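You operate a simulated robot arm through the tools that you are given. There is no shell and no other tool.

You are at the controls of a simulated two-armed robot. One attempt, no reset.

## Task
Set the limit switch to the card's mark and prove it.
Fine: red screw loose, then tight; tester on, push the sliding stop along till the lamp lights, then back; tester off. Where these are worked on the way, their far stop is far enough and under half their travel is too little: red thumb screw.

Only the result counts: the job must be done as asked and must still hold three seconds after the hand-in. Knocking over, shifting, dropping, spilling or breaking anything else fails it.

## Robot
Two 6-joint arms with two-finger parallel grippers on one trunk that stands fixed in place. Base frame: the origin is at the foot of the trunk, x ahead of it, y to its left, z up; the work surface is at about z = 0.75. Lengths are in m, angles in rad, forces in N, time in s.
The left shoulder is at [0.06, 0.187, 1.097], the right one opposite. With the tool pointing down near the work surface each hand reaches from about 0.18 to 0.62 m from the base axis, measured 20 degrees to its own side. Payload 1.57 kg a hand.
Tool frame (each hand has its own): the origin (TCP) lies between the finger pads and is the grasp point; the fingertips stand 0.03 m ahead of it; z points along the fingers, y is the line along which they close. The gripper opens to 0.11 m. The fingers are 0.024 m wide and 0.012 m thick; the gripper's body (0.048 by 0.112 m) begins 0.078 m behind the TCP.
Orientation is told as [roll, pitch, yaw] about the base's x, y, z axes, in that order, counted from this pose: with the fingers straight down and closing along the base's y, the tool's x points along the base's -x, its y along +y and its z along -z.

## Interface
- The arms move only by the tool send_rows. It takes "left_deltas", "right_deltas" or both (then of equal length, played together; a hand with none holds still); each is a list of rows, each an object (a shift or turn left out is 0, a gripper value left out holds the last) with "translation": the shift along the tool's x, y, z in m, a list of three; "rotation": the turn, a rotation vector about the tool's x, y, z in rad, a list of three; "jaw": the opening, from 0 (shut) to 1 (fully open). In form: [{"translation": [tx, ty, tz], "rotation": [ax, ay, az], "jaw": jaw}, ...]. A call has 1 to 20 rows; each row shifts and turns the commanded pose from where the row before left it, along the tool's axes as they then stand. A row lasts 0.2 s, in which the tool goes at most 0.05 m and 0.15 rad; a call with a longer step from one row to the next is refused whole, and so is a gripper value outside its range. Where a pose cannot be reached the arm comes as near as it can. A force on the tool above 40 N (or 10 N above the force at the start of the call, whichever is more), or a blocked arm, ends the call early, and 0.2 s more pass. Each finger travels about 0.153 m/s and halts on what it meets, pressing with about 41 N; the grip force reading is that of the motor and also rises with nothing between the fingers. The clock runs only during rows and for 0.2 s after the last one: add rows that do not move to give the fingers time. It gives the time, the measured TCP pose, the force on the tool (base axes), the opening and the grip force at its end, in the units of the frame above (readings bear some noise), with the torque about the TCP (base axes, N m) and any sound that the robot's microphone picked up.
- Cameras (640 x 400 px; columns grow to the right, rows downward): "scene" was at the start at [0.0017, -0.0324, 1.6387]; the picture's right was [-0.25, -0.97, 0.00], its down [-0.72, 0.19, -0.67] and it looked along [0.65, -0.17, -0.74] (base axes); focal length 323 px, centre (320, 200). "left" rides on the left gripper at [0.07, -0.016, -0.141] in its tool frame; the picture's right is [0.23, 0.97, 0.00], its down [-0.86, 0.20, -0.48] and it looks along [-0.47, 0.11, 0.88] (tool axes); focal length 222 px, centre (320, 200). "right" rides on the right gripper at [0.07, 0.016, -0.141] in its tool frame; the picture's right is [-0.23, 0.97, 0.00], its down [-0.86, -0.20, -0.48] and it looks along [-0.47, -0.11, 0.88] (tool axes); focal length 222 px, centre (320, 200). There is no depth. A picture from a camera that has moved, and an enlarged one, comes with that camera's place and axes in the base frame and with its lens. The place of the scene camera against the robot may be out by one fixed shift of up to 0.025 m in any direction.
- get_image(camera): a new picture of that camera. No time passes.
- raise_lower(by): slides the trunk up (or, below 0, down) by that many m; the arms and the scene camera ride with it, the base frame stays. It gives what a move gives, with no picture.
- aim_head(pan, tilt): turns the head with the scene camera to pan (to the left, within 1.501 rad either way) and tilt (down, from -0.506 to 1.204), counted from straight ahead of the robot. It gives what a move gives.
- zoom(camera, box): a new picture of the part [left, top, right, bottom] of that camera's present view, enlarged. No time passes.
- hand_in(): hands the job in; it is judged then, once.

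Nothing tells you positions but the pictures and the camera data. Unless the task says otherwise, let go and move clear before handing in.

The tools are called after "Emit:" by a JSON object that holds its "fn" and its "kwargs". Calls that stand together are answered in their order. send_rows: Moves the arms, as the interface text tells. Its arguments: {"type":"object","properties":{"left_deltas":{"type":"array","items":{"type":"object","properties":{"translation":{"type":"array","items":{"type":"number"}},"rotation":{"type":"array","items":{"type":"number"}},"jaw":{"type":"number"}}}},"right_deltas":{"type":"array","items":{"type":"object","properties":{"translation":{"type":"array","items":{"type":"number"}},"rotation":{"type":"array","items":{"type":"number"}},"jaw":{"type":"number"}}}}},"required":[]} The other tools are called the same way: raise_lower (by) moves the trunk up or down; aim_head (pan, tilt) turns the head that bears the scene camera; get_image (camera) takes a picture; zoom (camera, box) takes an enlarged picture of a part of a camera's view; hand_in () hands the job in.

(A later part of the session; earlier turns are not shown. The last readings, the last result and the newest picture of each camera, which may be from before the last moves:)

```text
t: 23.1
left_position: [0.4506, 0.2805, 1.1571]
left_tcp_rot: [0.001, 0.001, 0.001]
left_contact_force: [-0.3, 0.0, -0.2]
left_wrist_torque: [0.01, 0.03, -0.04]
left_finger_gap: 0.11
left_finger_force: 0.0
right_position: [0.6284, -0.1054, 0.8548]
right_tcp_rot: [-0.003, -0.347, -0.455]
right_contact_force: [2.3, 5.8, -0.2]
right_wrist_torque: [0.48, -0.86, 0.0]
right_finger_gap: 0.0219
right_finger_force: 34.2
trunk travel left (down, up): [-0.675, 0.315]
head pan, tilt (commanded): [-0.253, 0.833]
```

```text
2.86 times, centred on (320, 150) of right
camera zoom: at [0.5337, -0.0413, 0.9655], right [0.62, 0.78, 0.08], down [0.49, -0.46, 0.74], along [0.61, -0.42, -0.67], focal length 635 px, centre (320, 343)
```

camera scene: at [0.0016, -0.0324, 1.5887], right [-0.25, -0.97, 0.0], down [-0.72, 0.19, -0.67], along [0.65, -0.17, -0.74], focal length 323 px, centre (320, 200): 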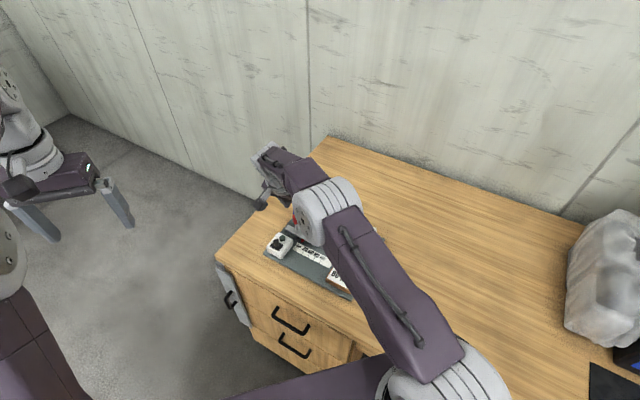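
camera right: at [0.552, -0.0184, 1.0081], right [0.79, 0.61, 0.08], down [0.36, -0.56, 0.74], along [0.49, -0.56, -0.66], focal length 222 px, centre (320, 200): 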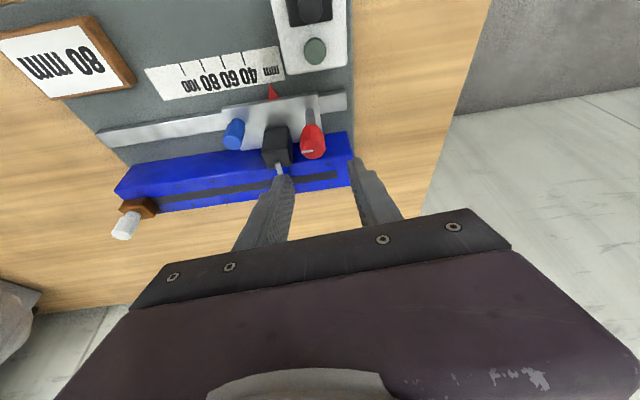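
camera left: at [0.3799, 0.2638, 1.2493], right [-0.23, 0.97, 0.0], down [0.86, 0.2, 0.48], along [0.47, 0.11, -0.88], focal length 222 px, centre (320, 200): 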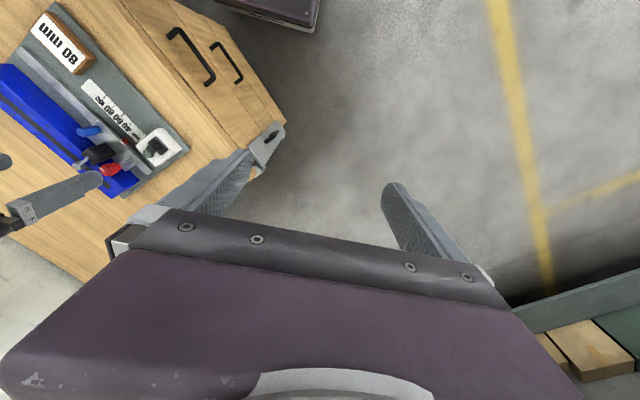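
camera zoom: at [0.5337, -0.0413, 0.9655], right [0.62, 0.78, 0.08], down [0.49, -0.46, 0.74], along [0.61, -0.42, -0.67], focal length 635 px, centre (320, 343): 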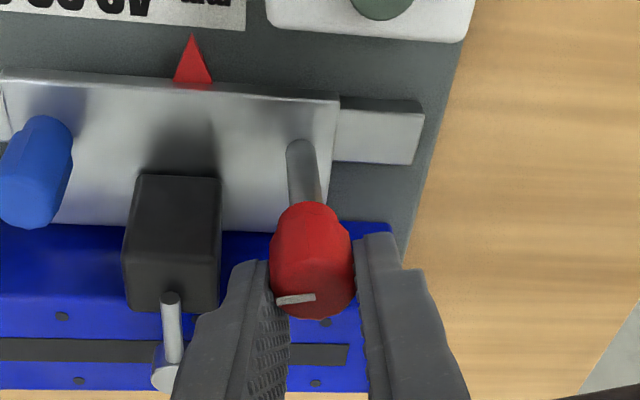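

The mark turns with the gripper and there is little torque, so the screw is rotating. I'll continue the stroke.

Emit:
{"fn": "send_rows", "kwargs": {"right_deltas": [{"rotation": [-0.0344, 0, -0.0939]}, {"rotation": [-0.0344, 0, -0.0939]}, {"rotation": [-0.0344, 0, -0.0939]}, {"rotation": [-0.0344, 0, -0.0939]}, {"rotation": [-0.0344, 0, -0.0939]}]}}

Emit:
{"fn": "zoom", "kwargs": {"camera": "right", "box": [220, 80, 420, 220]}}

```text
t: 24.2
left_position: [0.448, 0.2807, 1.157]
left_tcp_rot: [-0.002, -0.001, 0.001]
left_contact_force: [0.3, -0.7, 0.0]
left_wrist_torque: [0.02, -0.02, -0.02]
left_finger_gap: 0.11
left_finger_force: 0.1
right_position: [0.6264, -0.1068, 0.8549]
right_tcp_rot: [-0.003, -0.348, 0.044]
right_contact_force: [-7.7, 4.5, -0.1]
right_wrist_torque: [0.57, 0.94, 0.02]
right_finger_gap: 0.0217
right_finger_force: 34.8
trunk travel left (down, up): [-0.675, 0.315]
head pan, tilt (commanded): [-0.253, 0.833]
```

```text
2.86 times, centred on (320, 150) of right
camera zoom: at [0.5126, -0.0954, 0.9658], right [0.17, 0.98, 0.08], down [0.65, -0.17, 0.74], along [0.74, -0.08, -0.67], focal length 635 px, centre (320, 343)
```

zoom: 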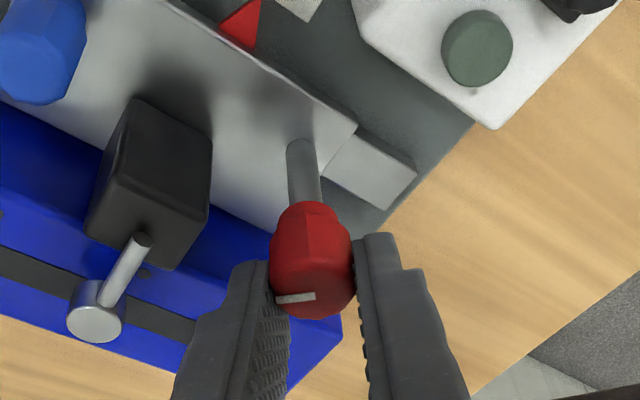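

Emit:
{"fn": "send_rows", "kwargs": {"right_deltas": [{"rotation": [-0.0344, 0, -0.0939]}, {"rotation": [-0.0344, 0, -0.0939]}, {"rotation": [-0.0344, 0, -0.0939]}, {"rotation": [-0.0344, 0, -0.0939]}, {"rotation": [-0.0344, 0, -0.0939]}, {"rotation": [-0.0344, 0, -0.0939]}, {"rotation": [-0.0344, 0, -0.0939]}]}}

Emit:
{"fn": "zoom", "kwargs": {"camera": "right", "box": [220, 80, 420, 220]}}

```text
t: 25.9
left_position: [0.4489, 0.282, 1.1577]
left_tcp_rot: [-0.002, 0.0, 0.001]
left_contact_force: [-0.2, 0.0, 0.1]
left_wrist_torque: [-0.02, 0.0, -0.03]
left_finger_gap: 0.11
left_finger_force: 0.1
right_position: [0.6277, -0.1037, 0.8556]
right_tcp_rot: [-0.001, -0.348, 0.745]
right_contact_force: [-20.4, 13.5, 0.2]
right_wrist_torque: [0.91, -0.3, -0.02]
right_finger_gap: 0.021
right_finger_force: 34.9
trunk travel left (down, up): [-0.675, 0.315]
head pan, tilt (commanded): [-0.253, 0.833]
```

```text
2.86 times, centred on (320, 150) of right
camera zoom: at [0.5327, -0.1701, 0.9663], right [-0.5, 0.86, 0.08], down [0.61, 0.29, 0.74], along [0.62, 0.42, -0.67], focal length 635 px, centre (320, 343)
```

zoom: 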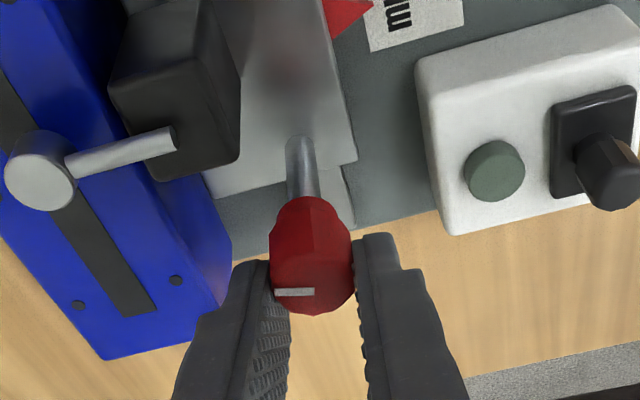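

I've turned about 1.45 rad so far with no stop felt, only some sideways load. I'll relieve that load with a small shift and turn further.

Emit:
{"fn": "send_rows", "kwargs": {"right_deltas": [{"translation": [0.0004, 0.0025, -0.0002]}, {"rotation": [-0.0344, 0, -0.0939]}, {"rotation": [-0.0344, 0, -0.0939]}, {"rotation": [-0.0344, 0, -0.0939]}]}}

Emit:
{"fn": "zoom", "kwargs": {"camera": "right", "box": [220, 80, 420, 220]}}

```text
t: 26.9
left_position: [0.4483, 0.2813, 1.1574]
left_tcp_rot: [-0.001, -0.001, 0.001]
left_contact_force: [0.4, 1.0, 0.3]
left_wrist_torque: [0.03, -0.05, -0.03]
left_finger_gap: 0.1102
left_finger_force: 0.0
right_position: [0.626, -0.1035, 0.8566]
right_tcp_rot: [0.0, -0.349, 1.044]
right_contact_force: [-11.0, 10.5, 1.3]
right_wrist_torque: [0.2, 0.27, -0.09]
right_finger_gap: 0.021
right_finger_force: 34.5
trunk travel left (down, up): [-0.675, 0.315]
head pan, tilt (commanded): [-0.253, 0.833]
```

```text
2.86 times, centred on (320, 150) of right
camera zoom: at [0.5546, -0.1953, 0.9663], right [-0.73, 0.67, 0.08], down [0.49, 0.45, 0.74], along [0.47, 0.58, -0.67], focal length 635 px, centre (320, 343)
```

zoom: 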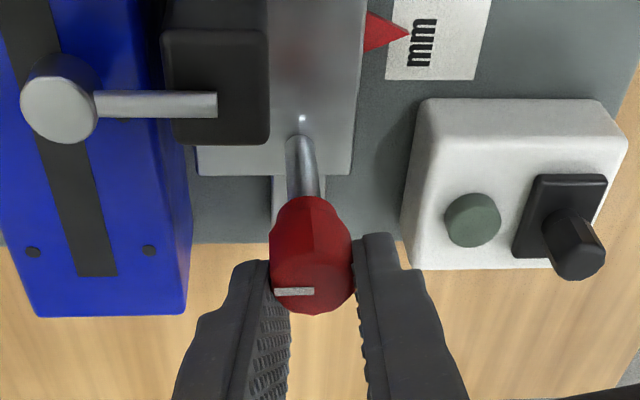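

Emit:
{"fn": "send_rows", "kwargs": {"right_deltas": [{"rotation": [-0.0275, 0, -0.0751]}, {"rotation": [-0.0275, 0, -0.0751]}, {"rotation": [-0.0275, 0, -0.0751]}]}}

Emit:
{"fn": "zoom", "kwargs": {"camera": "right", "box": [220, 80, 420, 220]}}

```text
t: 27.6
left_position: [0.45, 0.2798, 1.1581]
left_tcp_rot: [-0.001, 0.0, 0.0]
left_contact_force: [-0.1, -0.5, 0.2]
left_wrist_torque: [0.02, -0.03, -0.01]
left_finger_gap: 0.1098
left_finger_force: 0.2
right_position: [0.623, -0.1068, 0.8558]
right_tcp_rot: [0.0, -0.349, 1.282]
right_contact_force: [-1.7, 4.6, -0.3]
right_wrist_torque: [0.27, 0.27, -0.03]
right_finger_gap: 0.0211
right_finger_force: 34.1
right hand out of reach, approached as far as the arm can: row 3
trunk travel left (down, up): [-0.675, 0.315]
head pan, tilt (commanded): [-0.253, 0.833]
```

```text
2.86 times, centred on (320, 150) of right
camera zoom: at [0.5745, -0.2117, 0.9662], right [-0.87, 0.48, 0.08], down [0.37, 0.56, 0.74], along [0.32, 0.68, -0.67], focal length 635 px, centre (320, 343)
```

zoom: 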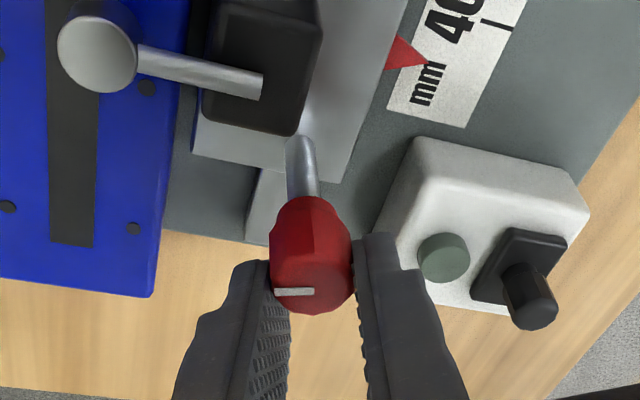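

The hand reached its limit after turning the screw about 1.98 rad, still with no hard stop. I'll release, lift, swing back and take a second grip to keep loosening.

Emit:
{"fn": "send_rows", "kwargs": {"right_deltas": [{"jaw": 0.32}, {"jaw": 0.32}, {"translation": [-0.0052, 0, -0.0141]}, {"translation": [-0.0051, 0, -0.0141]}, {"translation": [0, 0, 0]}]}}

Emit:
{"fn": "get_image", "kwargs": {"camera": "right"}}

Emit:
{"fn": "zoom", "kwargs": {"camera": "right", "box": [220, 50, 440, 220]}}

```text
t: 28.9
left_position: [0.449, 0.2799, 1.1582]
left_tcp_rot: [-0.001, 0.0, 0.001]
left_contact_force: [0.3, 0.2, 0.1]
left_wrist_torque: [-0.04, 0.01, -0.01]
left_finger_gap: 0.1099
left_finger_force: 0.0
right_position: [0.6217, -0.1077, 0.8866]
right_tcp_rot: [0.001, -0.349, 1.282]
right_contact_force: [-0.1, 0.1, 0.6]
right_wrist_torque: [0.0, -0.01, 0.0]
right_finger_gap: 0.0355
right_finger_force: 0.1
trunk travel left (down, up): [-0.675, 0.315]
head pan, tilt (commanded): [-0.253, 0.833]
```

```text
taken
camera right: at [0.5736, -0.2122, 0.9964], right [-0.87, 0.48, 0.08], down [0.37, 0.56, 0.74], along [0.31, 0.68, -0.67], focal length 222 px, centre (320, 200)
```

right: 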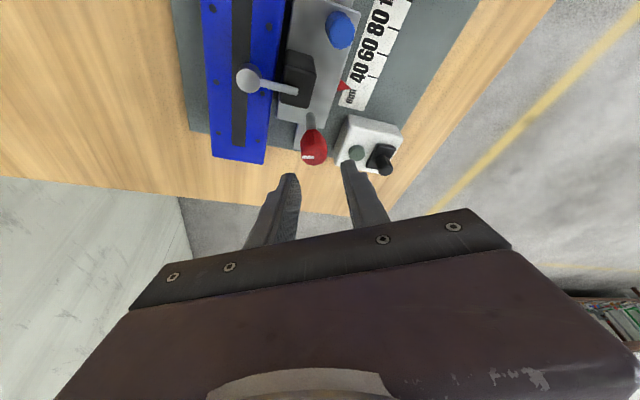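

```text
2.35 times, centred on (330, 135) of right
camera zoom: at [0.5736, -0.2122, 0.9964], right [-0.87, 0.48, 0.08], down [0.37, 0.56, 0.74], along [0.31, 0.68, -0.67], focal length 523 px, centre (296, 353)
```

zoom: 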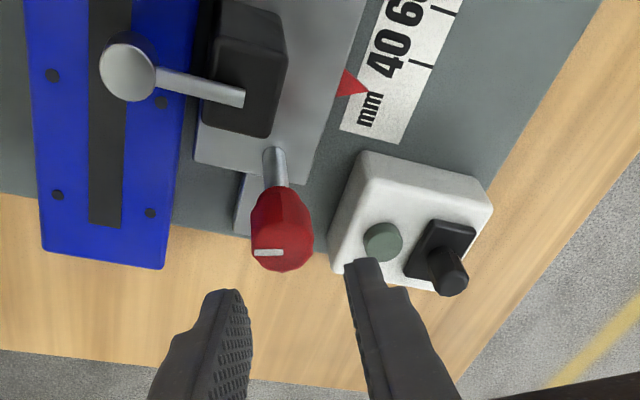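

The carriage has slid about 5 mm, so the clamp is already slack. To be sure of the full travel I'll swing back and take another counter-clockwise stroke.

Emit:
{"fn": "send_rows", "kwargs": {"right_deltas": [{"rotation": [0.0484, 0, 0.1329]}, {"rotation": [0.0484, 0, 0.1329]}, {"rotation": [0.0484, 0, 0.1329]}, {"rotation": [0.0484, 0, 0.1329]}, {"rotation": [0.0484, 0, 0.1329]}, {"rotation": [0.0484, 0, 0.1329]}, {"rotation": [0.0484, 0, 0.1329]}, {"rotation": [0.0484, 0, 0.1329]}, {"rotation": [0.0484, 0, 0.1329]}, {"rotation": [0.0484, 0, 0.1329]}, {"rotation": [0.0484, 0, 0.1329]}, {"rotation": [0.0484, 0, 0.1329]}, {"rotation": [0.0484, 0, 0.1329]}, {"rotation": [0.0484, 0, 0.1329]}, {"translation": [0, 0, 0]}]}}

Emit:
{"fn": "zoom", "kwargs": {"camera": "right", "box": [220, 70, 420, 220]}}

Emit:
{"fn": "get_image", "kwargs": {"camera": "right"}}

```text
t: 32.0
left_position: [0.4481, 0.28, 1.1573]
left_tcp_rot: [0.001, 0.0, 0.0]
left_contact_force: [0.5, -0.6, -0.7]
left_wrist_torque: [0.02, 0.01, -0.03]
left_finger_gap: 0.1102
left_finger_force: 0.1
right_position: [0.6208, -0.1054, 0.8861]
right_tcp_rot: [0.0, -0.348, -0.7]
right_contact_force: [-0.1, -0.3, 0.0]
right_wrist_torque: [0.01, 0.0, -0.01]
right_finger_gap: 0.0353
right_finger_force: 0.0
trunk travel left (down, up): [-0.675, 0.315]
head pan, tilt (commanded): [-0.253, 0.833]
```

```text
2.67 times, centred on (320, 145) of right
camera zoom: at [0.5449, -0.0209, 0.9967], right [0.79, 0.61, 0.08], down [0.36, -0.56, 0.74], along [0.5, -0.56, -0.67], focal length 592 px, centre (320, 347)
```

zoom: 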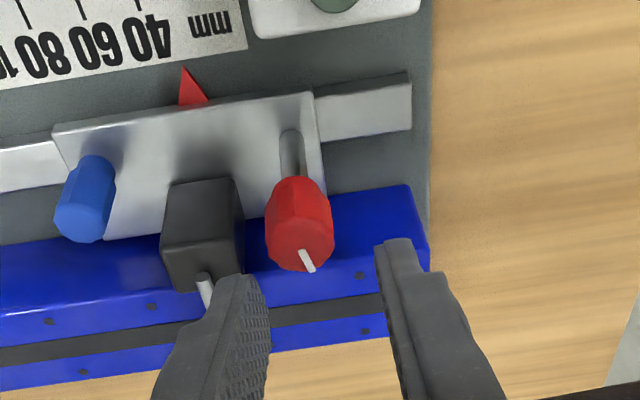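

```text
taken
camera right: at [0.5449, -0.0209, 0.9967], right [0.79, 0.61, 0.08], down [0.36, -0.56, 0.74], along [0.5, -0.56, -0.67], focal length 222 px, centre (320, 200)
```

right: 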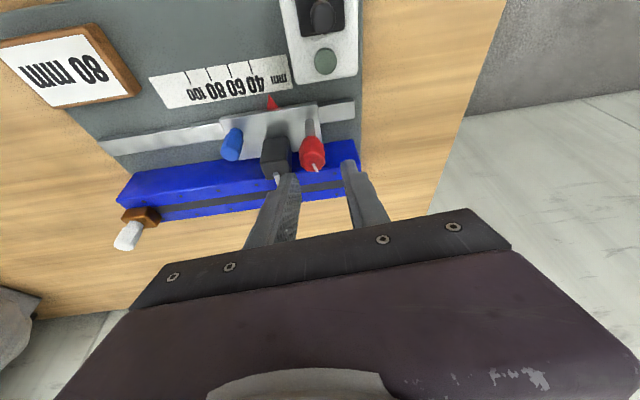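

The white mark has turned about 113°, matching the stroke. The knob is now at about [0.622, -0.110], so I'll align to that and come down again.

Emit:
{"fn": "send_rows", "kwargs": {"right_deltas": [{"translation": [0.0023, -0.003, 0.0101]}, {"translation": [0.0022, 0, 0.0102]}, {"translation": [0, 0, 0]}]}}

Emit:
{"fn": "zoom", "kwargs": {"camera": "right", "box": [220, 80, 420, 220]}}

```text
t: 32.9
left_position: [0.4483, 0.2799, 1.1577]
left_tcp_rot: [0.0, 0.0, -0.001]
left_contact_force: [0.3, 0.2, 0.0]
left_wrist_torque: [0.01, -0.01, 0.0]
left_finger_gap: 0.11
left_finger_force: 0.0
right_position: [0.6221, -0.1101, 0.8667]
right_tcp_rot: [0.0, -0.348, -0.699]
right_contact_force: [-0.6, -1.4, -0.3]
right_wrist_torque: [-0.03, -0.02, 0.0]
right_finger_gap: 0.035
right_finger_force: 0.1
trunk travel left (down, up): [-0.675, 0.315]
head pan, tilt (commanded): [-0.253, 0.833]
```

```text
2.86 times, centred on (320, 150) of right
camera zoom: at [0.5452, -0.0252, 0.9759], right [0.79, 0.61, 0.08], down [0.36, -0.56, 0.74], along [0.5, -0.56, -0.67], focal length 635 px, centre (320, 343)
```

zoom: 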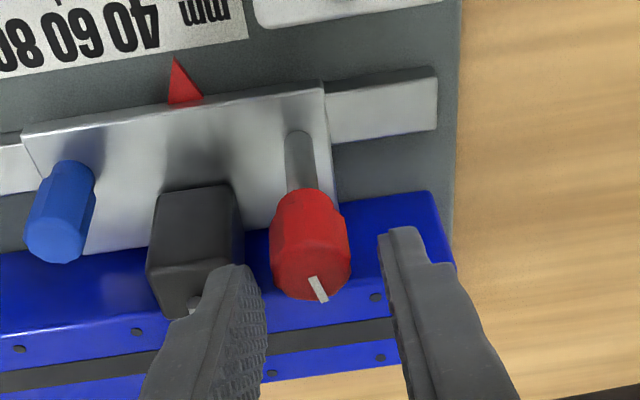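

Emit:
{"fn": "send_rows", "kwargs": {"right_deltas": [{"translation": [0.004, 0, 0.0108]}, {"translation": [0, 0, 0]}, {"jaw": 0.1}, {"jaw": 0.1}]}}

Emit:
{"fn": "send_rows", "kwargs": {"right_deltas": [{"rotation": [-0.0342, 0, -0.094]}, {"rotation": [-0.0342, 0, -0.094]}, {"rotation": [-0.0342, 0, -0.094]}]}}

Emit:
{"fn": "zoom", "kwargs": {"camera": "right", "box": [220, 80, 420, 220]}}

```text
t: 33.9
left_position: [0.4498, 0.2798, 1.1581]
left_tcp_rot: [-0.001, 0.0, -0.001]
left_contact_force: [-0.4, 0.8, -0.5]
left_wrist_torque: [0.03, 0.0, -0.03]
left_finger_gap: 0.1101
left_finger_force: 0.1
right_position: [0.6219, -0.1099, 0.8542]
right_tcp_rot: [0.001, -0.35, -0.695]
right_contact_force: [1.8, -0.7, 0.1]
right_wrist_torque: [-0.57, -0.02, 0.0]
right_finger_gap: 0.0212
right_finger_force: 35.1
trunk travel left (down, up): [-0.675, 0.315]
head pan, tilt (commanded): [-0.253, 0.833]
```

```text
t: 34.6
left_position: [0.4496, 0.2792, 1.1574]
left_tcp_rot: [0.002, 0.002, 0.001]
left_contact_force: [0.2, -0.1, 0.0]
left_wrist_torque: [0.0, -0.04, 0.01]
left_finger_gap: 0.1099
left_finger_force: 0.0
right_position: [0.621, -0.1102, 0.8544]
right_tcp_rot: [0.0, -0.347, -0.397]
right_contact_force: [1.2, 0.0, 1.1]
right_wrist_torque: [-0.47, 0.12, -0.01]
right_finger_gap: 0.0213
right_finger_force: 34.4
trunk travel left (down, up): [-0.675, 0.315]
head pan, tilt (commanded): [-0.253, 0.833]
```

```text
2.86 times, centred on (320, 150) of right
camera zoom: at [0.523, -0.052, 0.9647], right [0.57, 0.82, 0.08], down [0.51, -0.43, 0.74], along [0.64, -0.38, -0.67], focal length 635 px, centre (320, 343)
```

zoom: 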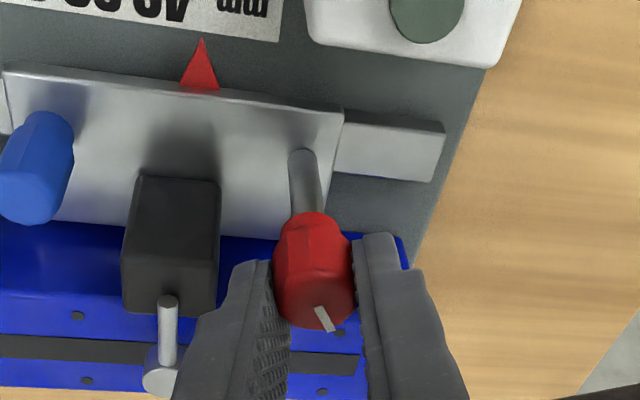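

Emit:
{"fn": "send_rows", "kwargs": {"right_deltas": [{"rotation": [-0.0342, 0, -0.094]}, {"rotation": [-0.0342, 0, -0.094]}, {"rotation": [-0.0342, 0, -0.094]}, {"rotation": [-0.0342, 0, -0.094]}, {"rotation": [-0.0342, 0, -0.094]}]}}

Emit:
{"fn": "zoom", "kwargs": {"camera": "right", "box": [220, 80, 420, 220]}}

```text
t: 35.9
left_position: [0.4494, 0.2798, 1.1577]
left_tcp_rot: [0.001, 0.0, 0.001]
left_contact_force: [0.0, 0.3, -1.2]
left_wrist_torque: [0.0, 0.01, 0.01]
left_finger_gap: 0.1099
left_finger_force: 0.0
right_position: [0.6211, -0.1095, 0.855]
right_tcp_rot: [-0.001, -0.348, 0.105]
right_contact_force: [1.3, 0.1, 4.8]
right_wrist_torque: [-0.49, 0.46, 0.0]
right_finger_gap: 0.021
right_finger_force: 33.9
trunk travel left (down, up): [-0.675, 0.315]
head pan, tilt (commanded): [-0.253, 0.833]
```

```text
2.86 times, centred on (320, 150) of right
camera zoom: at [0.5068, -0.1067, 0.9645], right [0.11, 0.99, 0.08], down [0.66, -0.13, 0.74], along [0.75, -0.03, -0.67], focal length 635 px, centre (320, 343)
```

zoom: 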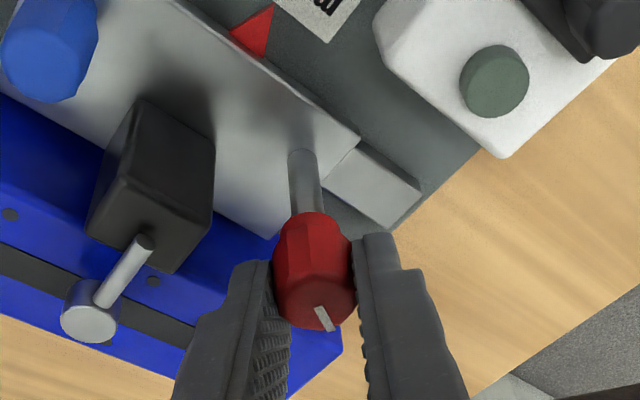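

Emit:
{"fn": "send_rows", "kwargs": {"right_deltas": [{"rotation": [-0.0342, 0, -0.094]}, {"rotation": [-0.0342, 0, -0.094]}, {"rotation": [-0.0342, 0, -0.094]}, {"rotation": [-0.0342, 0, -0.094]}, {"rotation": [-0.0342, 0, -0.094]}]}}

Emit:
{"fn": "zoom", "kwargs": {"camera": "right", "box": [220, 80, 420, 220]}}

```text
t: 37.0
left_position: [0.449, 0.2795, 1.1563]
left_tcp_rot: [-0.001, -0.001, -0.001]
left_contact_force: [0.4, 0.1, 0.2]
left_wrist_torque: [-0.02, 0.04, 0.03]
left_finger_gap: 0.11
left_finger_force: 0.1
right_position: [0.6214, -0.1101, 0.8553]
right_tcp_rot: [-0.002, -0.351, 0.602]
right_contact_force: [3.3, -1.0, 3.1]
right_wrist_torque: [0.32, -0.57, -0.01]
right_finger_gap: 0.0212
right_finger_force: 34.6
trunk travel left (down, up): [-0.675, 0.315]
head pan, tilt (commanded): [-0.253, 0.833]
```

```text
2.86 times, centred on (320, 150) of right
camera zoom: at [0.5188, -0.1622, 0.9643], right [-0.38, 0.92, 0.08], down [0.64, 0.2, 0.74], along [0.67, 0.33, -0.66], focal length 635 px, centre (320, 343)
```

zoom: 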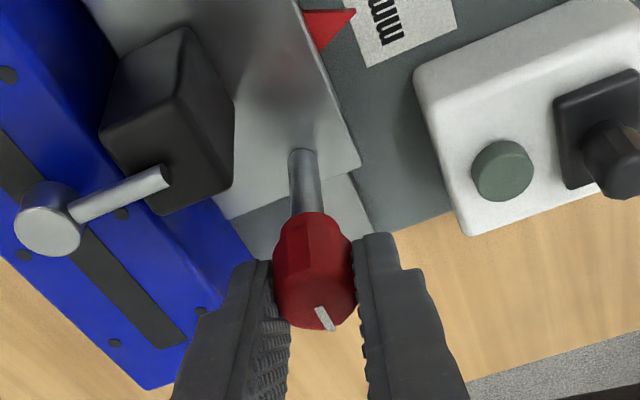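

Emit:
{"fn": "send_rows", "kwargs": {"right_deltas": [{"rotation": [-0.0342, 0, -0.094]}, {"rotation": [-0.0342, 0, -0.094]}, {"rotation": [-0.0342, 0, -0.094]}, {"rotation": [-0.0342, 0, -0.094]}]}}

Emit:
{"fn": "send_rows", "kwargs": {"right_deltas": [{"rotation": [-0.0274, 0, -0.0752]}, {"rotation": [-0.0274, 0, -0.0752]}]}}

Emit:
{"fn": "zoom", "kwargs": {"camera": "right", "box": [220, 80, 420, 220]}}

```text
t: 38.0
left_position: [0.4496, 0.2794, 1.1576]
left_tcp_rot: [-0.001, 0.002, 0.001]
left_contact_force: [0.1, 0.1, 0.2]
left_wrist_torque: [0.0, -0.02, -0.01]
left_finger_gap: 0.1098
left_finger_force: 0.1
right_position: [0.6209, -0.1112, 0.8546]
right_tcp_rot: [0.003, -0.35, 1.006]
right_contact_force: [1.5, -0.3, 1.8]
right_wrist_torque: [-0.13, -0.26, -0.06]
right_finger_gap: 0.0211
right_finger_force: 34.3
trunk travel left (down, up): [-0.675, 0.315]
head pan, tilt (commanded): [-0.253, 0.833]
```

```text
t: 38.6
left_position: [0.4496, 0.2791, 1.1576]
left_tcp_rot: [-0.001, 0.001, -0.001]
left_contact_force: [-0.4, 1.1, 0.2]
left_wrist_torque: [0.01, 0.02, 0.01]
left_finger_gap: 0.1102
left_finger_force: 0.2
right_position: [0.6217, -0.11, 0.8536]
right_tcp_rot: [0.002, -0.35, 1.164]
right_contact_force: [1.1, -0.4, -0.1]
right_wrist_torque: [-0.22, -0.4, -0.37]
right_finger_gap: 0.0213
right_finger_force: 34.1
trunk travel left (down, up): [-0.675, 0.315]
head pan, tilt (commanded): [-0.253, 0.833]
```

```text
2.86 times, centred on (320, 150) of right
camera zoom: at [0.5622, -0.2093, 0.9641], right [-0.81, 0.58, 0.08], down [0.44, 0.51, 0.74], along [0.39, 0.64, -0.67], focal length 635 px, centre (320, 343)
```

zoom: 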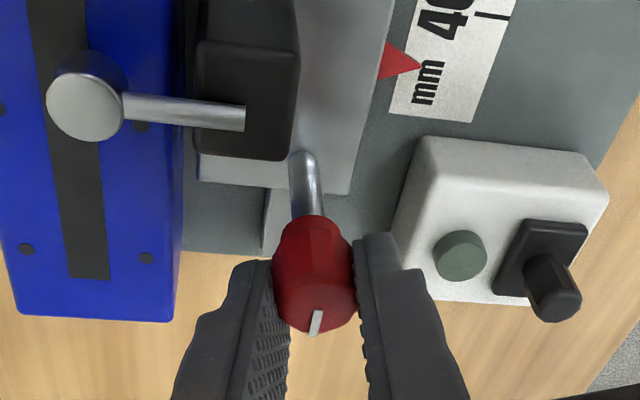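

The screw has come to its far stop: the torque rose and the knob began to slip in the grip, after roughly 3.3 rad. The clamp is fully loose and the pointer reads about 25–26 mm. I'll draw the carriage along the rail by the screw knob, 45 mm first.

Emit:
{"fn": "send_rows", "kwargs": {"right_deltas": [{"translation": [0.00434, 0.00189, -0.00159]}, {"translation": [0.00434, 0.00189, -0.00159]}, {"translation": [0.00434, 0.00189, -0.00159]}, {"translation": [0.00434, 0.00189, -0.00159]}]}}

Emit:
{"fn": "zoom", "kwargs": {"camera": "right", "box": [220, 60, 420, 220]}}

```text
t: 39.6
left_position: [0.4494, 0.2792, 1.1568]
left_tcp_rot: [-0.001, 0.0, 0.002]
left_contact_force: [0.3, -0.6, 0.4]
left_wrist_torque: [0.01, 0.0, -0.02]
left_finger_gap: 0.1098
left_finger_force: 0.1
right_position: [0.6075, -0.1241, 0.8536]
right_tcp_rot: [0.0, -0.349, 1.164]
right_contact_force: [0.7, 0.2, -1.0]
right_wrist_torque: [0.23, -0.55, -0.03]
right_finger_gap: 0.0211
right_finger_force: 34.4
trunk travel left (down, up): [-0.675, 0.315]
head pan, tilt (commanded): [-0.253, 0.833]
```

```text
2.50 times, centred on (320, 140) of right
camera zoom: at [0.5482, -0.2228, 0.964], right [-0.81, 0.58, 0.08], down [0.44, 0.51, 0.74], along [0.39, 0.64, -0.67], focal length 555 px, centre (320, 350)
```

zoom: 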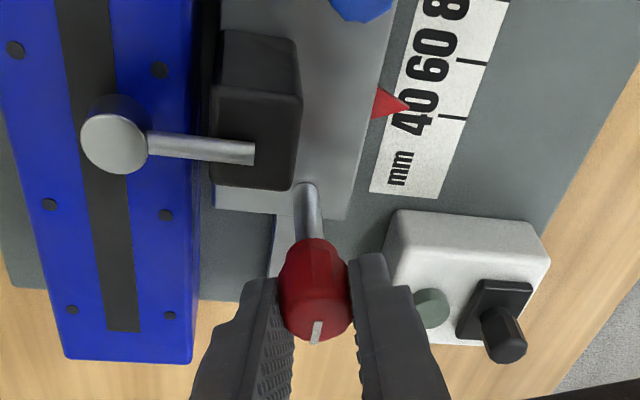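

It slides freely and the pointer is at about 45. I'll continue about 30 mm more and then check from a better viewpoint.

Emit:
{"fn": "send_rows", "kwargs": {"right_deltas": [{"translation": [0.00434, 0.00189, -0.00159]}, {"translation": [0.00434, 0.00189, -0.00159]}, {"translation": [0.00434, 0.00189, -0.00159]}, {"translation": [0.00434, 0.00189, -0.00159]}, {"translation": [0.00434, 0.00189, -0.00159]}, {"translation": [0.00434, 0.00189, -0.00159]}]}}

Emit:
{"fn": "zoom", "kwargs": {"camera": "right", "box": [220, 60, 420, 220]}}

Emit:
{"fn": "get_image", "kwargs": {"camera": "left"}}

Emit:
{"fn": "get_image", "kwargs": {"camera": "scene"}}

```text
t: 41.0
left_position: [0.4497, 0.2796, 1.1578]
left_tcp_rot: [0.0, 0.002, 0.0]
left_contact_force: [1.0, 0.0, 0.2]
left_wrist_torque: [0.0, 0.02, 0.01]
left_finger_gap: 0.11
left_finger_force: 0.0
right_position: [0.5858, -0.1451, 0.8545]
right_tcp_rot: [0.002, -0.348, 1.164]
right_contact_force: [2.4, -1.6, -0.2]
right_wrist_torque: [-0.07, -0.6, -0.12]
right_finger_gap: 0.0213
right_finger_force: 34.5
trunk travel left (down, up): [-0.675, 0.315]
head pan, tilt (commanded): [-0.253, 0.833]
```

```text
2.50 times, centred on (320, 140) of right
camera zoom: at [0.5266, -0.2445, 0.9642], right [-0.81, 0.58, 0.08], down [0.44, 0.51, 0.74], along [0.39, 0.64, -0.67], focal length 555 px, centre (320, 350)
```

zoom: 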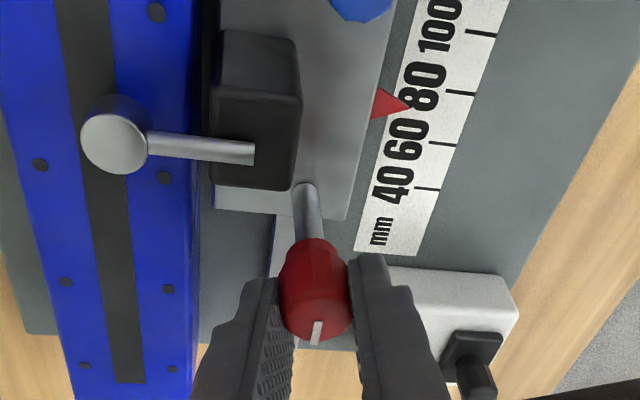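

```text
taken
camera left: at [0.3811, 0.263, 1.299], right [-0.23, 0.97, 0.0], down [0.86, 0.2, 0.48], along [0.47, 0.11, -0.88], focal length 222 px, centre (320, 200)
```

left: 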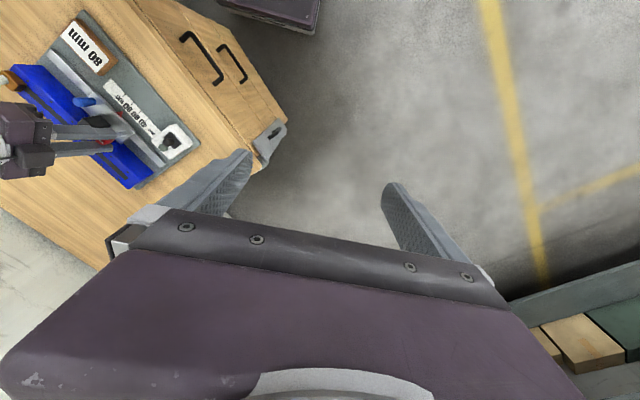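

```text
taken
camera scene: at [0.0033, -0.0331, 1.5886], right [-0.25, -0.97, 0.0], down [-0.72, 0.19, -0.67], along [0.65, -0.17, -0.74], focal length 323 px, centre (320, 200)
```

scene: 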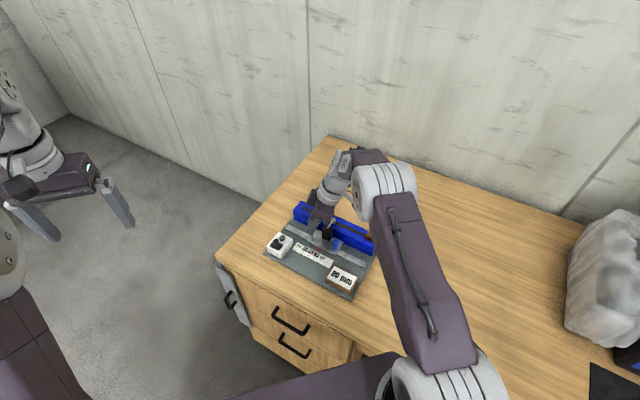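

The pointer reads about 76–77 after correcting for parallax. I'll move 3.5 mm more and then compare several views.

Emit:
{"fn": "send_rows", "kwargs": {"right_deltas": [{"translation": [0.00152, 0.00066, -0.00056]}, {"translation": [0.00152, 0.00066, -0.00056]}, {"translation": [0, 0, 0]}]}}

Emit:
{"fn": "zoom", "kwargs": {"camera": "right", "box": [310, 60, 410, 130]}}

Emit:
{"fn": "zoom", "kwargs": {"camera": "left", "box": [90, 75, 180, 145]}}

Emit:
{"fn": "zoom", "kwargs": {"camera": "scene", "box": [285, 220, 345, 270]}}

```text
t: 41.9
left_position: [0.4508, 0.2803, 1.1575]
left_tcp_rot: [-0.001, 0.0, 0.001]
left_contact_force: [0.1, -0.9, 0.1]
left_wrist_torque: [0.04, 0.03, 0.01]
left_finger_gap: 0.11
left_finger_force: 0.0
right_position: [0.5825, -0.1472, 0.8542]
right_tcp_rot: [0.002, -0.347, 1.163]
right_contact_force: [1.3, -0.7, -0.2]
right_wrist_torque: [-0.21, -0.53, -0.08]
right_finger_gap: 0.0212
right_finger_force: 34.1
trunk travel left (down, up): [-0.675, 0.315]
head pan, tilt (commanded): [-0.253, 0.833]
```

```text
5.71 times, centred on (360, 95) of right
camera zoom: at [0.5243, -0.2469, 0.9642], right [-0.81, 0.58, 0.08], down [0.44, 0.51, 0.74], along [0.39, 0.64, -0.67], focal length 1269 px, centre (91, 800)
```

zoom: 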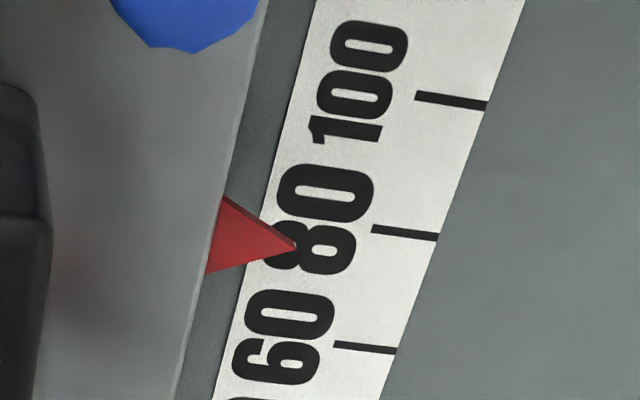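

```text
5.71 times, centred on (135, 110) of left
camera zoom: at [0.3812, 0.2633, 1.299], right [-0.23, 0.97, 0.0], down [0.86, 0.2, 0.48], along [0.46, 0.11, -0.88], focal length 1269 px, centre (1377, 714)
```

zoom: 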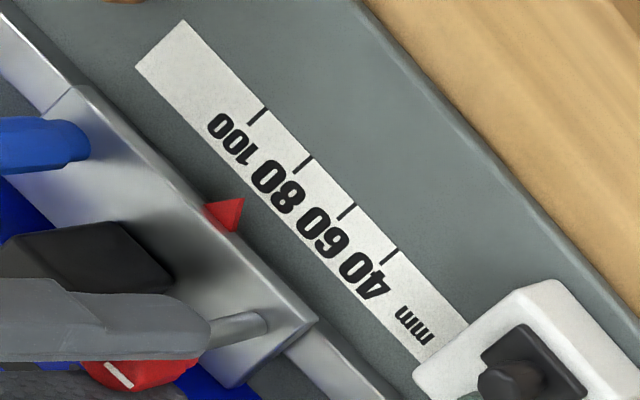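

```text
8.00 times, centred on (315, 245) of scene
camera zoom: at [0.0034, -0.0328, 1.5886], right [-0.25, -0.97, 0.0], down [-0.72, 0.19, -0.67], along [0.65, -0.17, -0.74], focal length 2583 px, centre (360, -160)
```

zoom: 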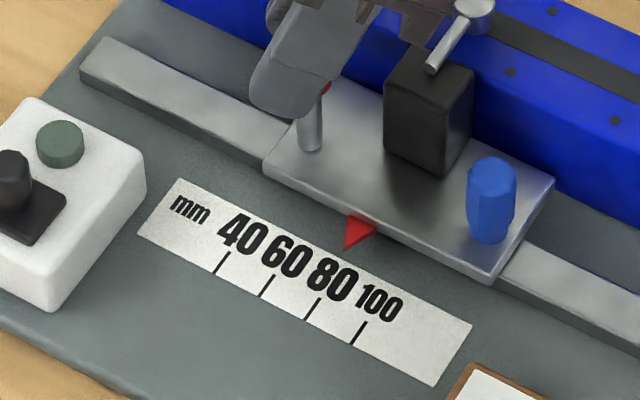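

All three views agree on about 80–80.7 mm, which is on the mark within measuring error. I'll now turn the screw clockwise without letting go, and watch that the carriage stays put.

Emit:
{"fn": "send_rows", "kwargs": {"right_deltas": [{"rotation": [0.0341, 0, 0.094]}, {"rotation": [0.0341, 0, 0.094]}, {"rotation": [0.0341, 0, 0.094]}, {"rotation": [0.0341, 0, 0.094]}, {"rotation": [0.0341, 0, 0.094]}]}}

Emit:
{"fn": "zoom", "kwargs": {"camera": "right", "box": [220, 60, 420, 220]}}

Emit:
{"fn": "zoom", "kwargs": {"camera": "scene", "box": [285, 220, 345, 270]}}

```text
t: 43.0
left_position: [0.4497, 0.2796, 1.1572]
left_tcp_rot: [0.001, 0.002, 0.001]
left_contact_force: [0.0, 0.5, -0.1]
left_wrist_torque: [0.01, -0.02, 0.0]
left_finger_gap: 0.11
left_finger_force: 0.1
right_position: [0.5839, -0.1467, 0.8542]
right_tcp_rot: [0.005, -0.35, 0.663]
right_contact_force: [-0.2, -1.0, -0.6]
right_wrist_torque: [-0.27, -0.53, -0.01]
right_finger_gap: 0.0213
right_finger_force: 34.7
trunk travel left (down, up): [-0.675, 0.315]
head pan, tilt (commanded): [-0.253, 0.833]
```

```text
2.50 times, centred on (320, 140) of right
camera zoom: at [0.4846, -0.2054, 0.9644], right [-0.43, 0.9, 0.08], down [0.63, 0.23, 0.74], along [0.65, 0.37, -0.67], focal length 555 px, centre (320, 350)
```

zoom: 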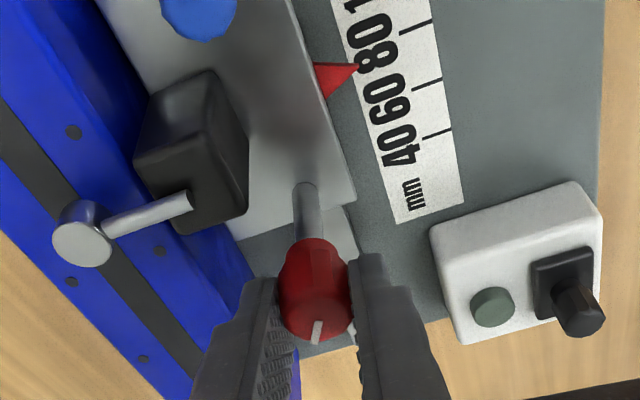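

```text
8.00 times, centred on (315, 245) of scene
camera zoom: at [0.003, -0.0329, 1.5886], right [-0.25, -0.97, 0.0], down [-0.72, 0.19, -0.67], along [0.65, -0.17, -0.74], focal length 2583 px, centre (360, -160)
```

zoom: 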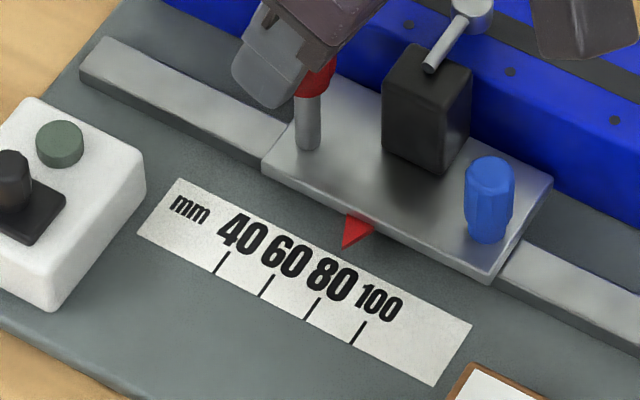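

The carriage hardly moved and the mark turns with the grip. I'll continue clockwise.

Emit:
{"fn": "send_rows", "kwargs": {"right_deltas": [{"rotation": [0.0341, 0, 0.094]}, {"rotation": [0.0341, 0, 0.094]}, {"rotation": [0.0341, 0, 0.094]}, {"rotation": [0.0341, 0, 0.094]}, {"rotation": [0.0341, 0, 0.094]}, {"rotation": [0.0341, 0, 0.094]}, {"rotation": [0.0341, 0, 0.094]}]}}

Emit:
{"fn": "zoom", "kwargs": {"camera": "right", "box": [220, 60, 420, 220]}}

Emit:
{"fn": "zoom", "kwargs": {"camera": "scene", "box": [285, 220, 345, 270]}}

```text
t: 44.6
left_position: [0.4495, 0.2795, 1.1578]
left_tcp_rot: [0.0, -0.001, -0.001]
left_contact_force: [-0.2, 0.6, 0.2]
left_wrist_torque: [-0.01, 0.02, 0.03]
left_finger_gap: 0.1102
left_finger_force: 0.1
right_position: [0.583, -0.1464, 0.8549]
right_tcp_rot: [0.002, -0.348, -0.036]
right_contact_force: [-0.5, -0.9, -0.1]
right_wrist_torque: [-0.61, 0.44, -0.03]
right_finger_gap: 0.0213
right_finger_force: 34.1
trunk travel left (down, up): [-0.675, 0.315]
head pan, tilt (commanded): [-0.253, 0.833]
```

```text
2.50 times, centred on (320, 140) of right
camera zoom: at [0.4707, -0.1278, 0.9647], right [0.25, 0.97, 0.08], down [0.63, -0.22, 0.74], along [0.73, -0.13, -0.67], focal length 555 px, centre (320, 350)
```

zoom: 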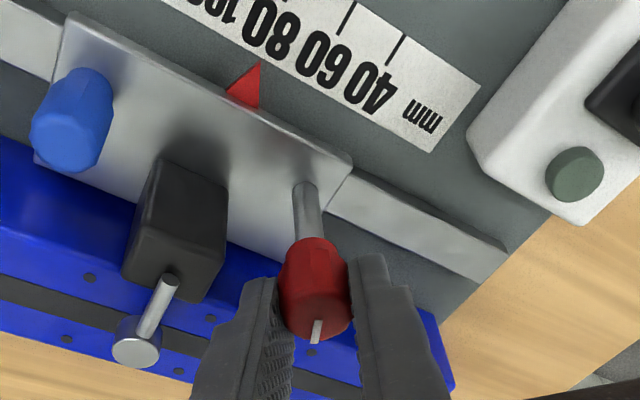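

```text
8.00 times, centred on (315, 245) of scene
camera zoom: at [0.0024, -0.0323, 1.5887], right [-0.25, -0.97, 0.0], down [-0.72, 0.19, -0.67], along [0.65, -0.17, -0.74], focal length 2583 px, centre (360, -160)
```

zoom: 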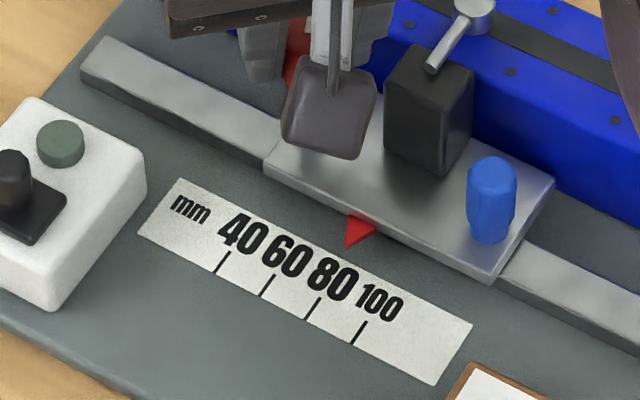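

Emit:
{"fn": "send_rows", "kwargs": {"right_deltas": [{"rotation": [0.0341, 0, 0.094]}, {"rotation": [0.0341, 0, 0.094]}, {"rotation": [0.0341, 0, 0.094]}, {"rotation": [0.0341, 0, 0.094]}, {"rotation": [0.0341, 0, 0.094]}, {"rotation": [0.0341, 0, 0.094]}, {"rotation": [0.0341, 0, 0.094]}, {"rotation": [0.0341, 0, 0.094]}]}}

Emit:
{"fn": "zoom", "kwargs": {"camera": "right", "box": [220, 60, 420, 220]}}

Emit:
{"fn": "zoom", "kwargs": {"camera": "scene", "box": [285, 220, 345, 270]}}

```text
t: 46.5
left_position: [0.4494, 0.2802, 1.1578]
left_tcp_rot: [0.0, 0.002, -0.002]
left_contact_force: [-0.1, 0.8, 1.3]
left_wrist_torque: [-0.01, 0.02, 0.0]
left_finger_gap: 0.1101
left_finger_force: 0.0
right_position: [0.5843, -0.1474, 0.8544]
right_tcp_rot: [0.002, -0.343, -0.839]
right_contact_force: [-1.9, 0.7, -0.1]
right_wrist_torque: [0.09, 0.12, -0.02]
right_finger_gap: 0.0215
right_finger_force: 34.3
trunk travel left (down, up): [-0.675, 0.315]
head pan, tilt (commanded): [-0.253, 0.833]
```

```text
2.50 times, centred on (320, 140) of right
camera zoom: at [0.5203, -0.0526, 0.9652], right [0.87, 0.49, 0.08], down [0.28, -0.61, 0.74], along [0.41, -0.62, -0.67], focal length 555 px, centre (320, 350)
```

zoom: 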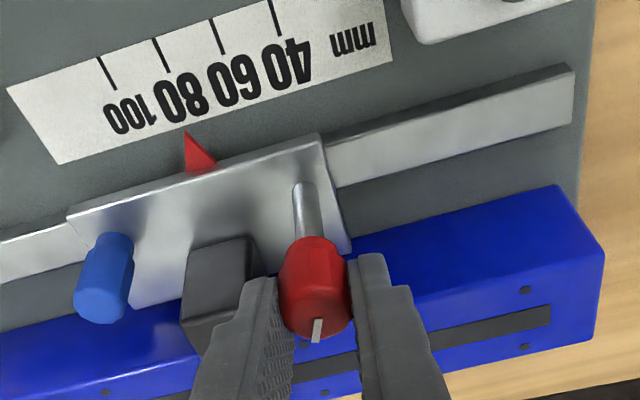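

```text
8.00 times, centred on (315, 245) of scene
camera zoom: at [0.0033, -0.0324, 1.5886], right [-0.25, -0.97, 0.0], down [-0.72, 0.19, -0.67], along [0.65, -0.17, -0.74], focal length 2583 px, centre (360, -160)
```

zoom: 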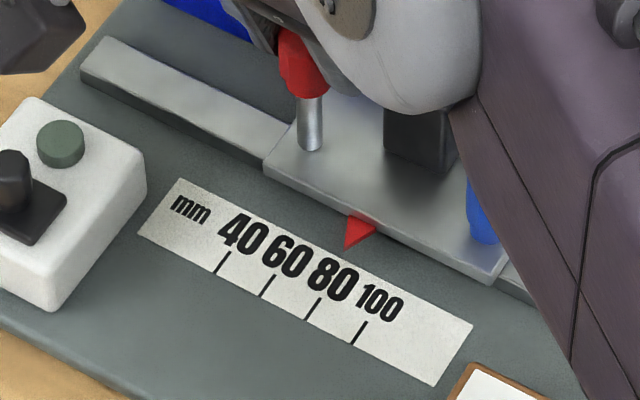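

About 2.0 rad of tightening is done and the pointer hasn't shifted. I'll release, lift and swing back for the final clockwise stroke.

Emit:
{"fn": "send_rows", "kwargs": {"right_deltas": [{"jaw": 0.3}, {"jaw": 0.3}, {"translation": [-0.0051, 0, -0.0141]}, {"translation": [-0.0051, 0, -0.0141]}, {"translation": [0, 0, 0]}]}}

Emit:
{"fn": "send_rows", "kwargs": {"right_deltas": [{"rotation": [-0.0479, 0, -0.1321]}, {"rotation": [-0.0479, 0, -0.1321]}, {"rotation": [-0.0479, 0, -0.1321]}, {"rotation": [-0.0479, 0, -0.1321]}, {"rotation": [-0.0479, 0, -0.1321]}, {"rotation": [-0.0479, 0, -0.1321]}, {"rotation": [-0.0479, 0, -0.1321]}, {"rotation": [-0.0479, 0, -0.1321]}, {"rotation": [-0.0479, 0, -0.1321]}, {"rotation": [-0.0479, 0, -0.1321]}, {"rotation": [-0.0479, 0, -0.1321]}, {"rotation": [-0.0479, 0, -0.1321]}, {"rotation": [-0.0479, 0, -0.1321]}, {"translation": [0, 0, 0]}]}}

Emit:
{"fn": "get_image", "kwargs": {"camera": "right"}}

Emit:
{"fn": "zoom", "kwargs": {"camera": "right", "box": [220, 60, 420, 220]}}

Emit:
{"fn": "zoom", "kwargs": {"camera": "scene", "box": [285, 220, 345, 270]}}

```text
t: 47.6
left_position: [0.4499, 0.2788, 1.1573]
left_tcp_rot: [-0.001, 0.0, -0.001]
left_contact_force: [-0.1, 0.3, 0.4]
left_wrist_torque: [0.0, 0.0, -0.02]
left_finger_gap: 0.1101
left_finger_force: 0.1
right_position: [0.5822, -0.1449, 0.8847]
right_tcp_rot: [0.002, -0.346, -0.837]
right_contact_force: [0.5, 0.2, -0.1]
right_wrist_torque: [-0.01, -0.02, 0.01]
right_finger_gap: 0.033
right_finger_force: 0.2
trunk travel left (down, up): [-0.675, 0.315]
head pan, tilt (commanded): [-0.253, 0.833]
```

```text
t: 50.6
left_position: [0.4492, 0.2792, 1.1585]
left_tcp_rot: [0.0, -0.001, 0.001]
left_contact_force: [0.3, 0.8, 0.6]
left_wrist_torque: [-0.01, -0.01, -0.04]
left_finger_gap: 0.11
left_finger_force: 0.1
right_position: [0.5833, -0.1468, 0.8844]
right_tcp_rot: [0.001, -0.35, 0.99]
right_contact_force: [0.8, 0.5, 0.0]
right_wrist_torque: [-0.01, 0.04, -0.01]
right_finger_gap: 0.0333
right_finger_force: 0.0
trunk travel left (down, up): [-0.675, 0.315]
head pan, tilt (commanded): [-0.253, 0.833]
```

```text
taken
camera right: at [0.5077, -0.2341, 0.9949], right [-0.7, 0.71, 0.08], down [0.52, 0.43, 0.74], along [0.49, 0.56, -0.67], focal length 222 px, centre (320, 200)
```

right: 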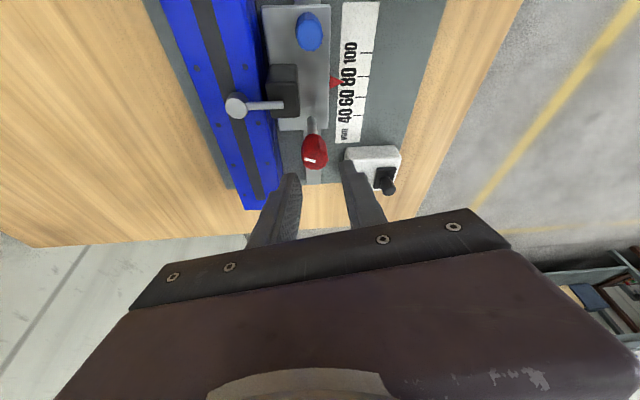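

```text
2.50 times, centred on (320, 140) of right
camera zoom: at [0.5077, -0.2341, 0.9949], right [-0.7, 0.71, 0.08], down [0.52, 0.43, 0.74], along [0.49, 0.56, -0.67], focal length 555 px, centre (320, 350)
```

zoom: 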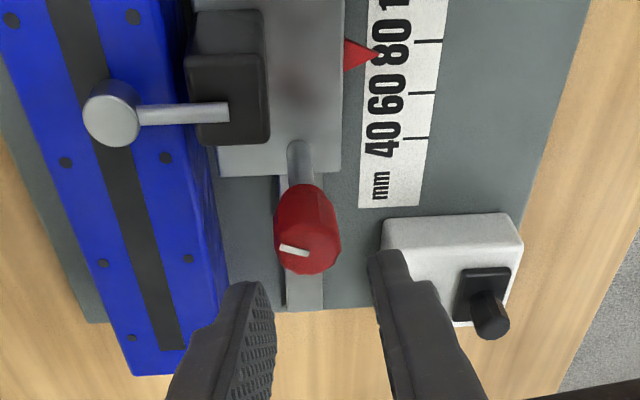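

```text
8.00 times, centred on (315, 245) of scene
camera zoom: at [0.0015, -0.0322, 1.5887], right [-0.25, -0.97, 0.0], down [-0.72, 0.19, -0.67], along [0.65, -0.17, -0.74], focal length 2583 px, centre (360, -160)
```

zoom: 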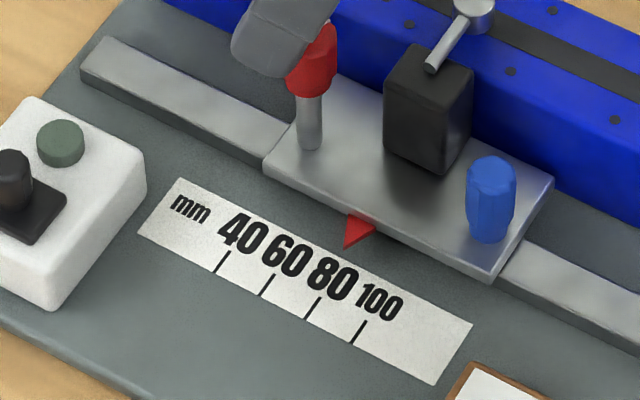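

The pointer is still on 80. I'll lower back onto the knob, grip and turn clockwise to the stop.

Emit:
{"fn": "send_rows", "kwargs": {"right_deltas": [{"translation": [0.0051, -0.0007, 0.0141]}, {"translation": [0.0051, 0, 0.0141]}, {"translation": [0, 0, 0]}, {"jaw": 0.1}, {"jaw": 0.1}]}}

Emit:
{"fn": "send_rows", "kwargs": {"right_deltas": [{"rotation": [0.0341, 0, 0.094]}, {"rotation": [0.0341, 0, 0.094]}, {"rotation": [0.0341, 0, 0.094]}, {"rotation": [0.0341, 0, 0.094]}, {"rotation": [0.0341, 0, 0.094]}, {"rotation": [0.0341, 0, 0.094]}]}}

Emit:
{"fn": "zoom", "kwargs": {"camera": "right", "box": [220, 60, 420, 220]}}

Emit:
{"fn": "zoom", "kwargs": {"camera": "scene", "box": [285, 220, 345, 270]}}

```text
t: 51.9
left_position: [0.4492, 0.2794, 1.1587]
left_tcp_rot: [0.0, -0.002, 0.0]
left_contact_force: [-1.1, -0.8, -0.4]
left_wrist_torque: [0.0, 0.06, 0.0]
left_finger_gap: 0.1099
left_finger_force: 0.2
right_position: [0.5835, -0.1469, 0.8547]
right_tcp_rot: [0.0, -0.35, 0.988]
right_contact_force: [1.9, -0.6, 1.4]
right_wrist_torque: [-0.11, -0.62, 0.02]
right_finger_gap: 0.0216
right_finger_force: 34.5
trunk travel left (down, up): [-0.675, 0.315]
head pan, tilt (commanded): [-0.253, 0.833]
```

```text
t: 53.2
left_position: [0.4492, 0.28, 1.1575]
left_tcp_rot: [-0.001, 0.001, 0.0]
left_contact_force: [0.1, 0.3, -0.2]
left_wrist_torque: [0.0, 0.0, -0.01]
left_finger_gap: 0.1101
left_finger_force: 0.0
right_position: [0.5825, -0.1471, 0.8536]
right_tcp_rot: [0.004, -0.348, 0.387]
right_contact_force: [-3.4, -0.8, 0.7]
right_wrist_torque: [-0.48, -0.41, 0.02]
right_finger_gap: 0.0213
right_finger_force: 34.5
trunk travel left (down, up): [-0.675, 0.315]
head pan, tilt (commanded): [-0.253, 0.833]
```

```text
2.50 times, centred on (320, 140) of right
camera zoom: at [0.4726, -0.1767, 0.9645], right [-0.17, 0.98, 0.08], down [0.67, 0.06, 0.74], along [0.72, 0.18, -0.67], focal length 555 px, centre (320, 350)
```

zoom: 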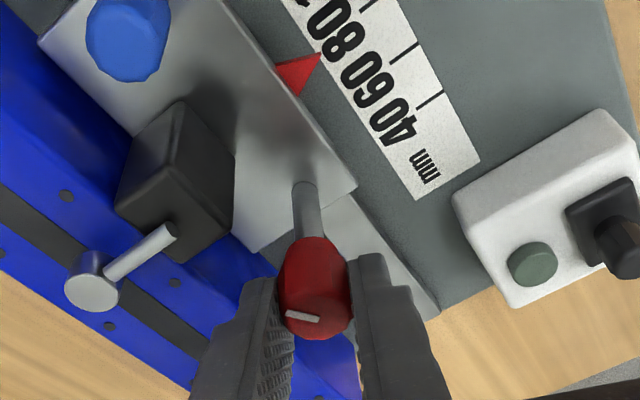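

```text
8.00 times, centred on (315, 245) of scene
camera zoom: at [0.0022, -0.032, 1.5886], right [-0.25, -0.97, 0.0], down [-0.72, 0.19, -0.67], along [0.65, -0.17, -0.74], focal length 2583 px, centre (360, -160)
```

zoom: 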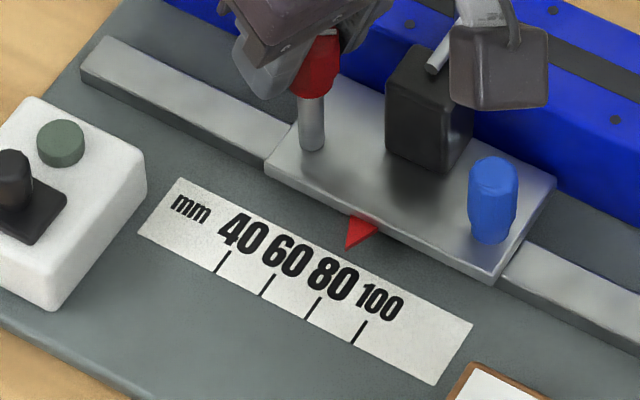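

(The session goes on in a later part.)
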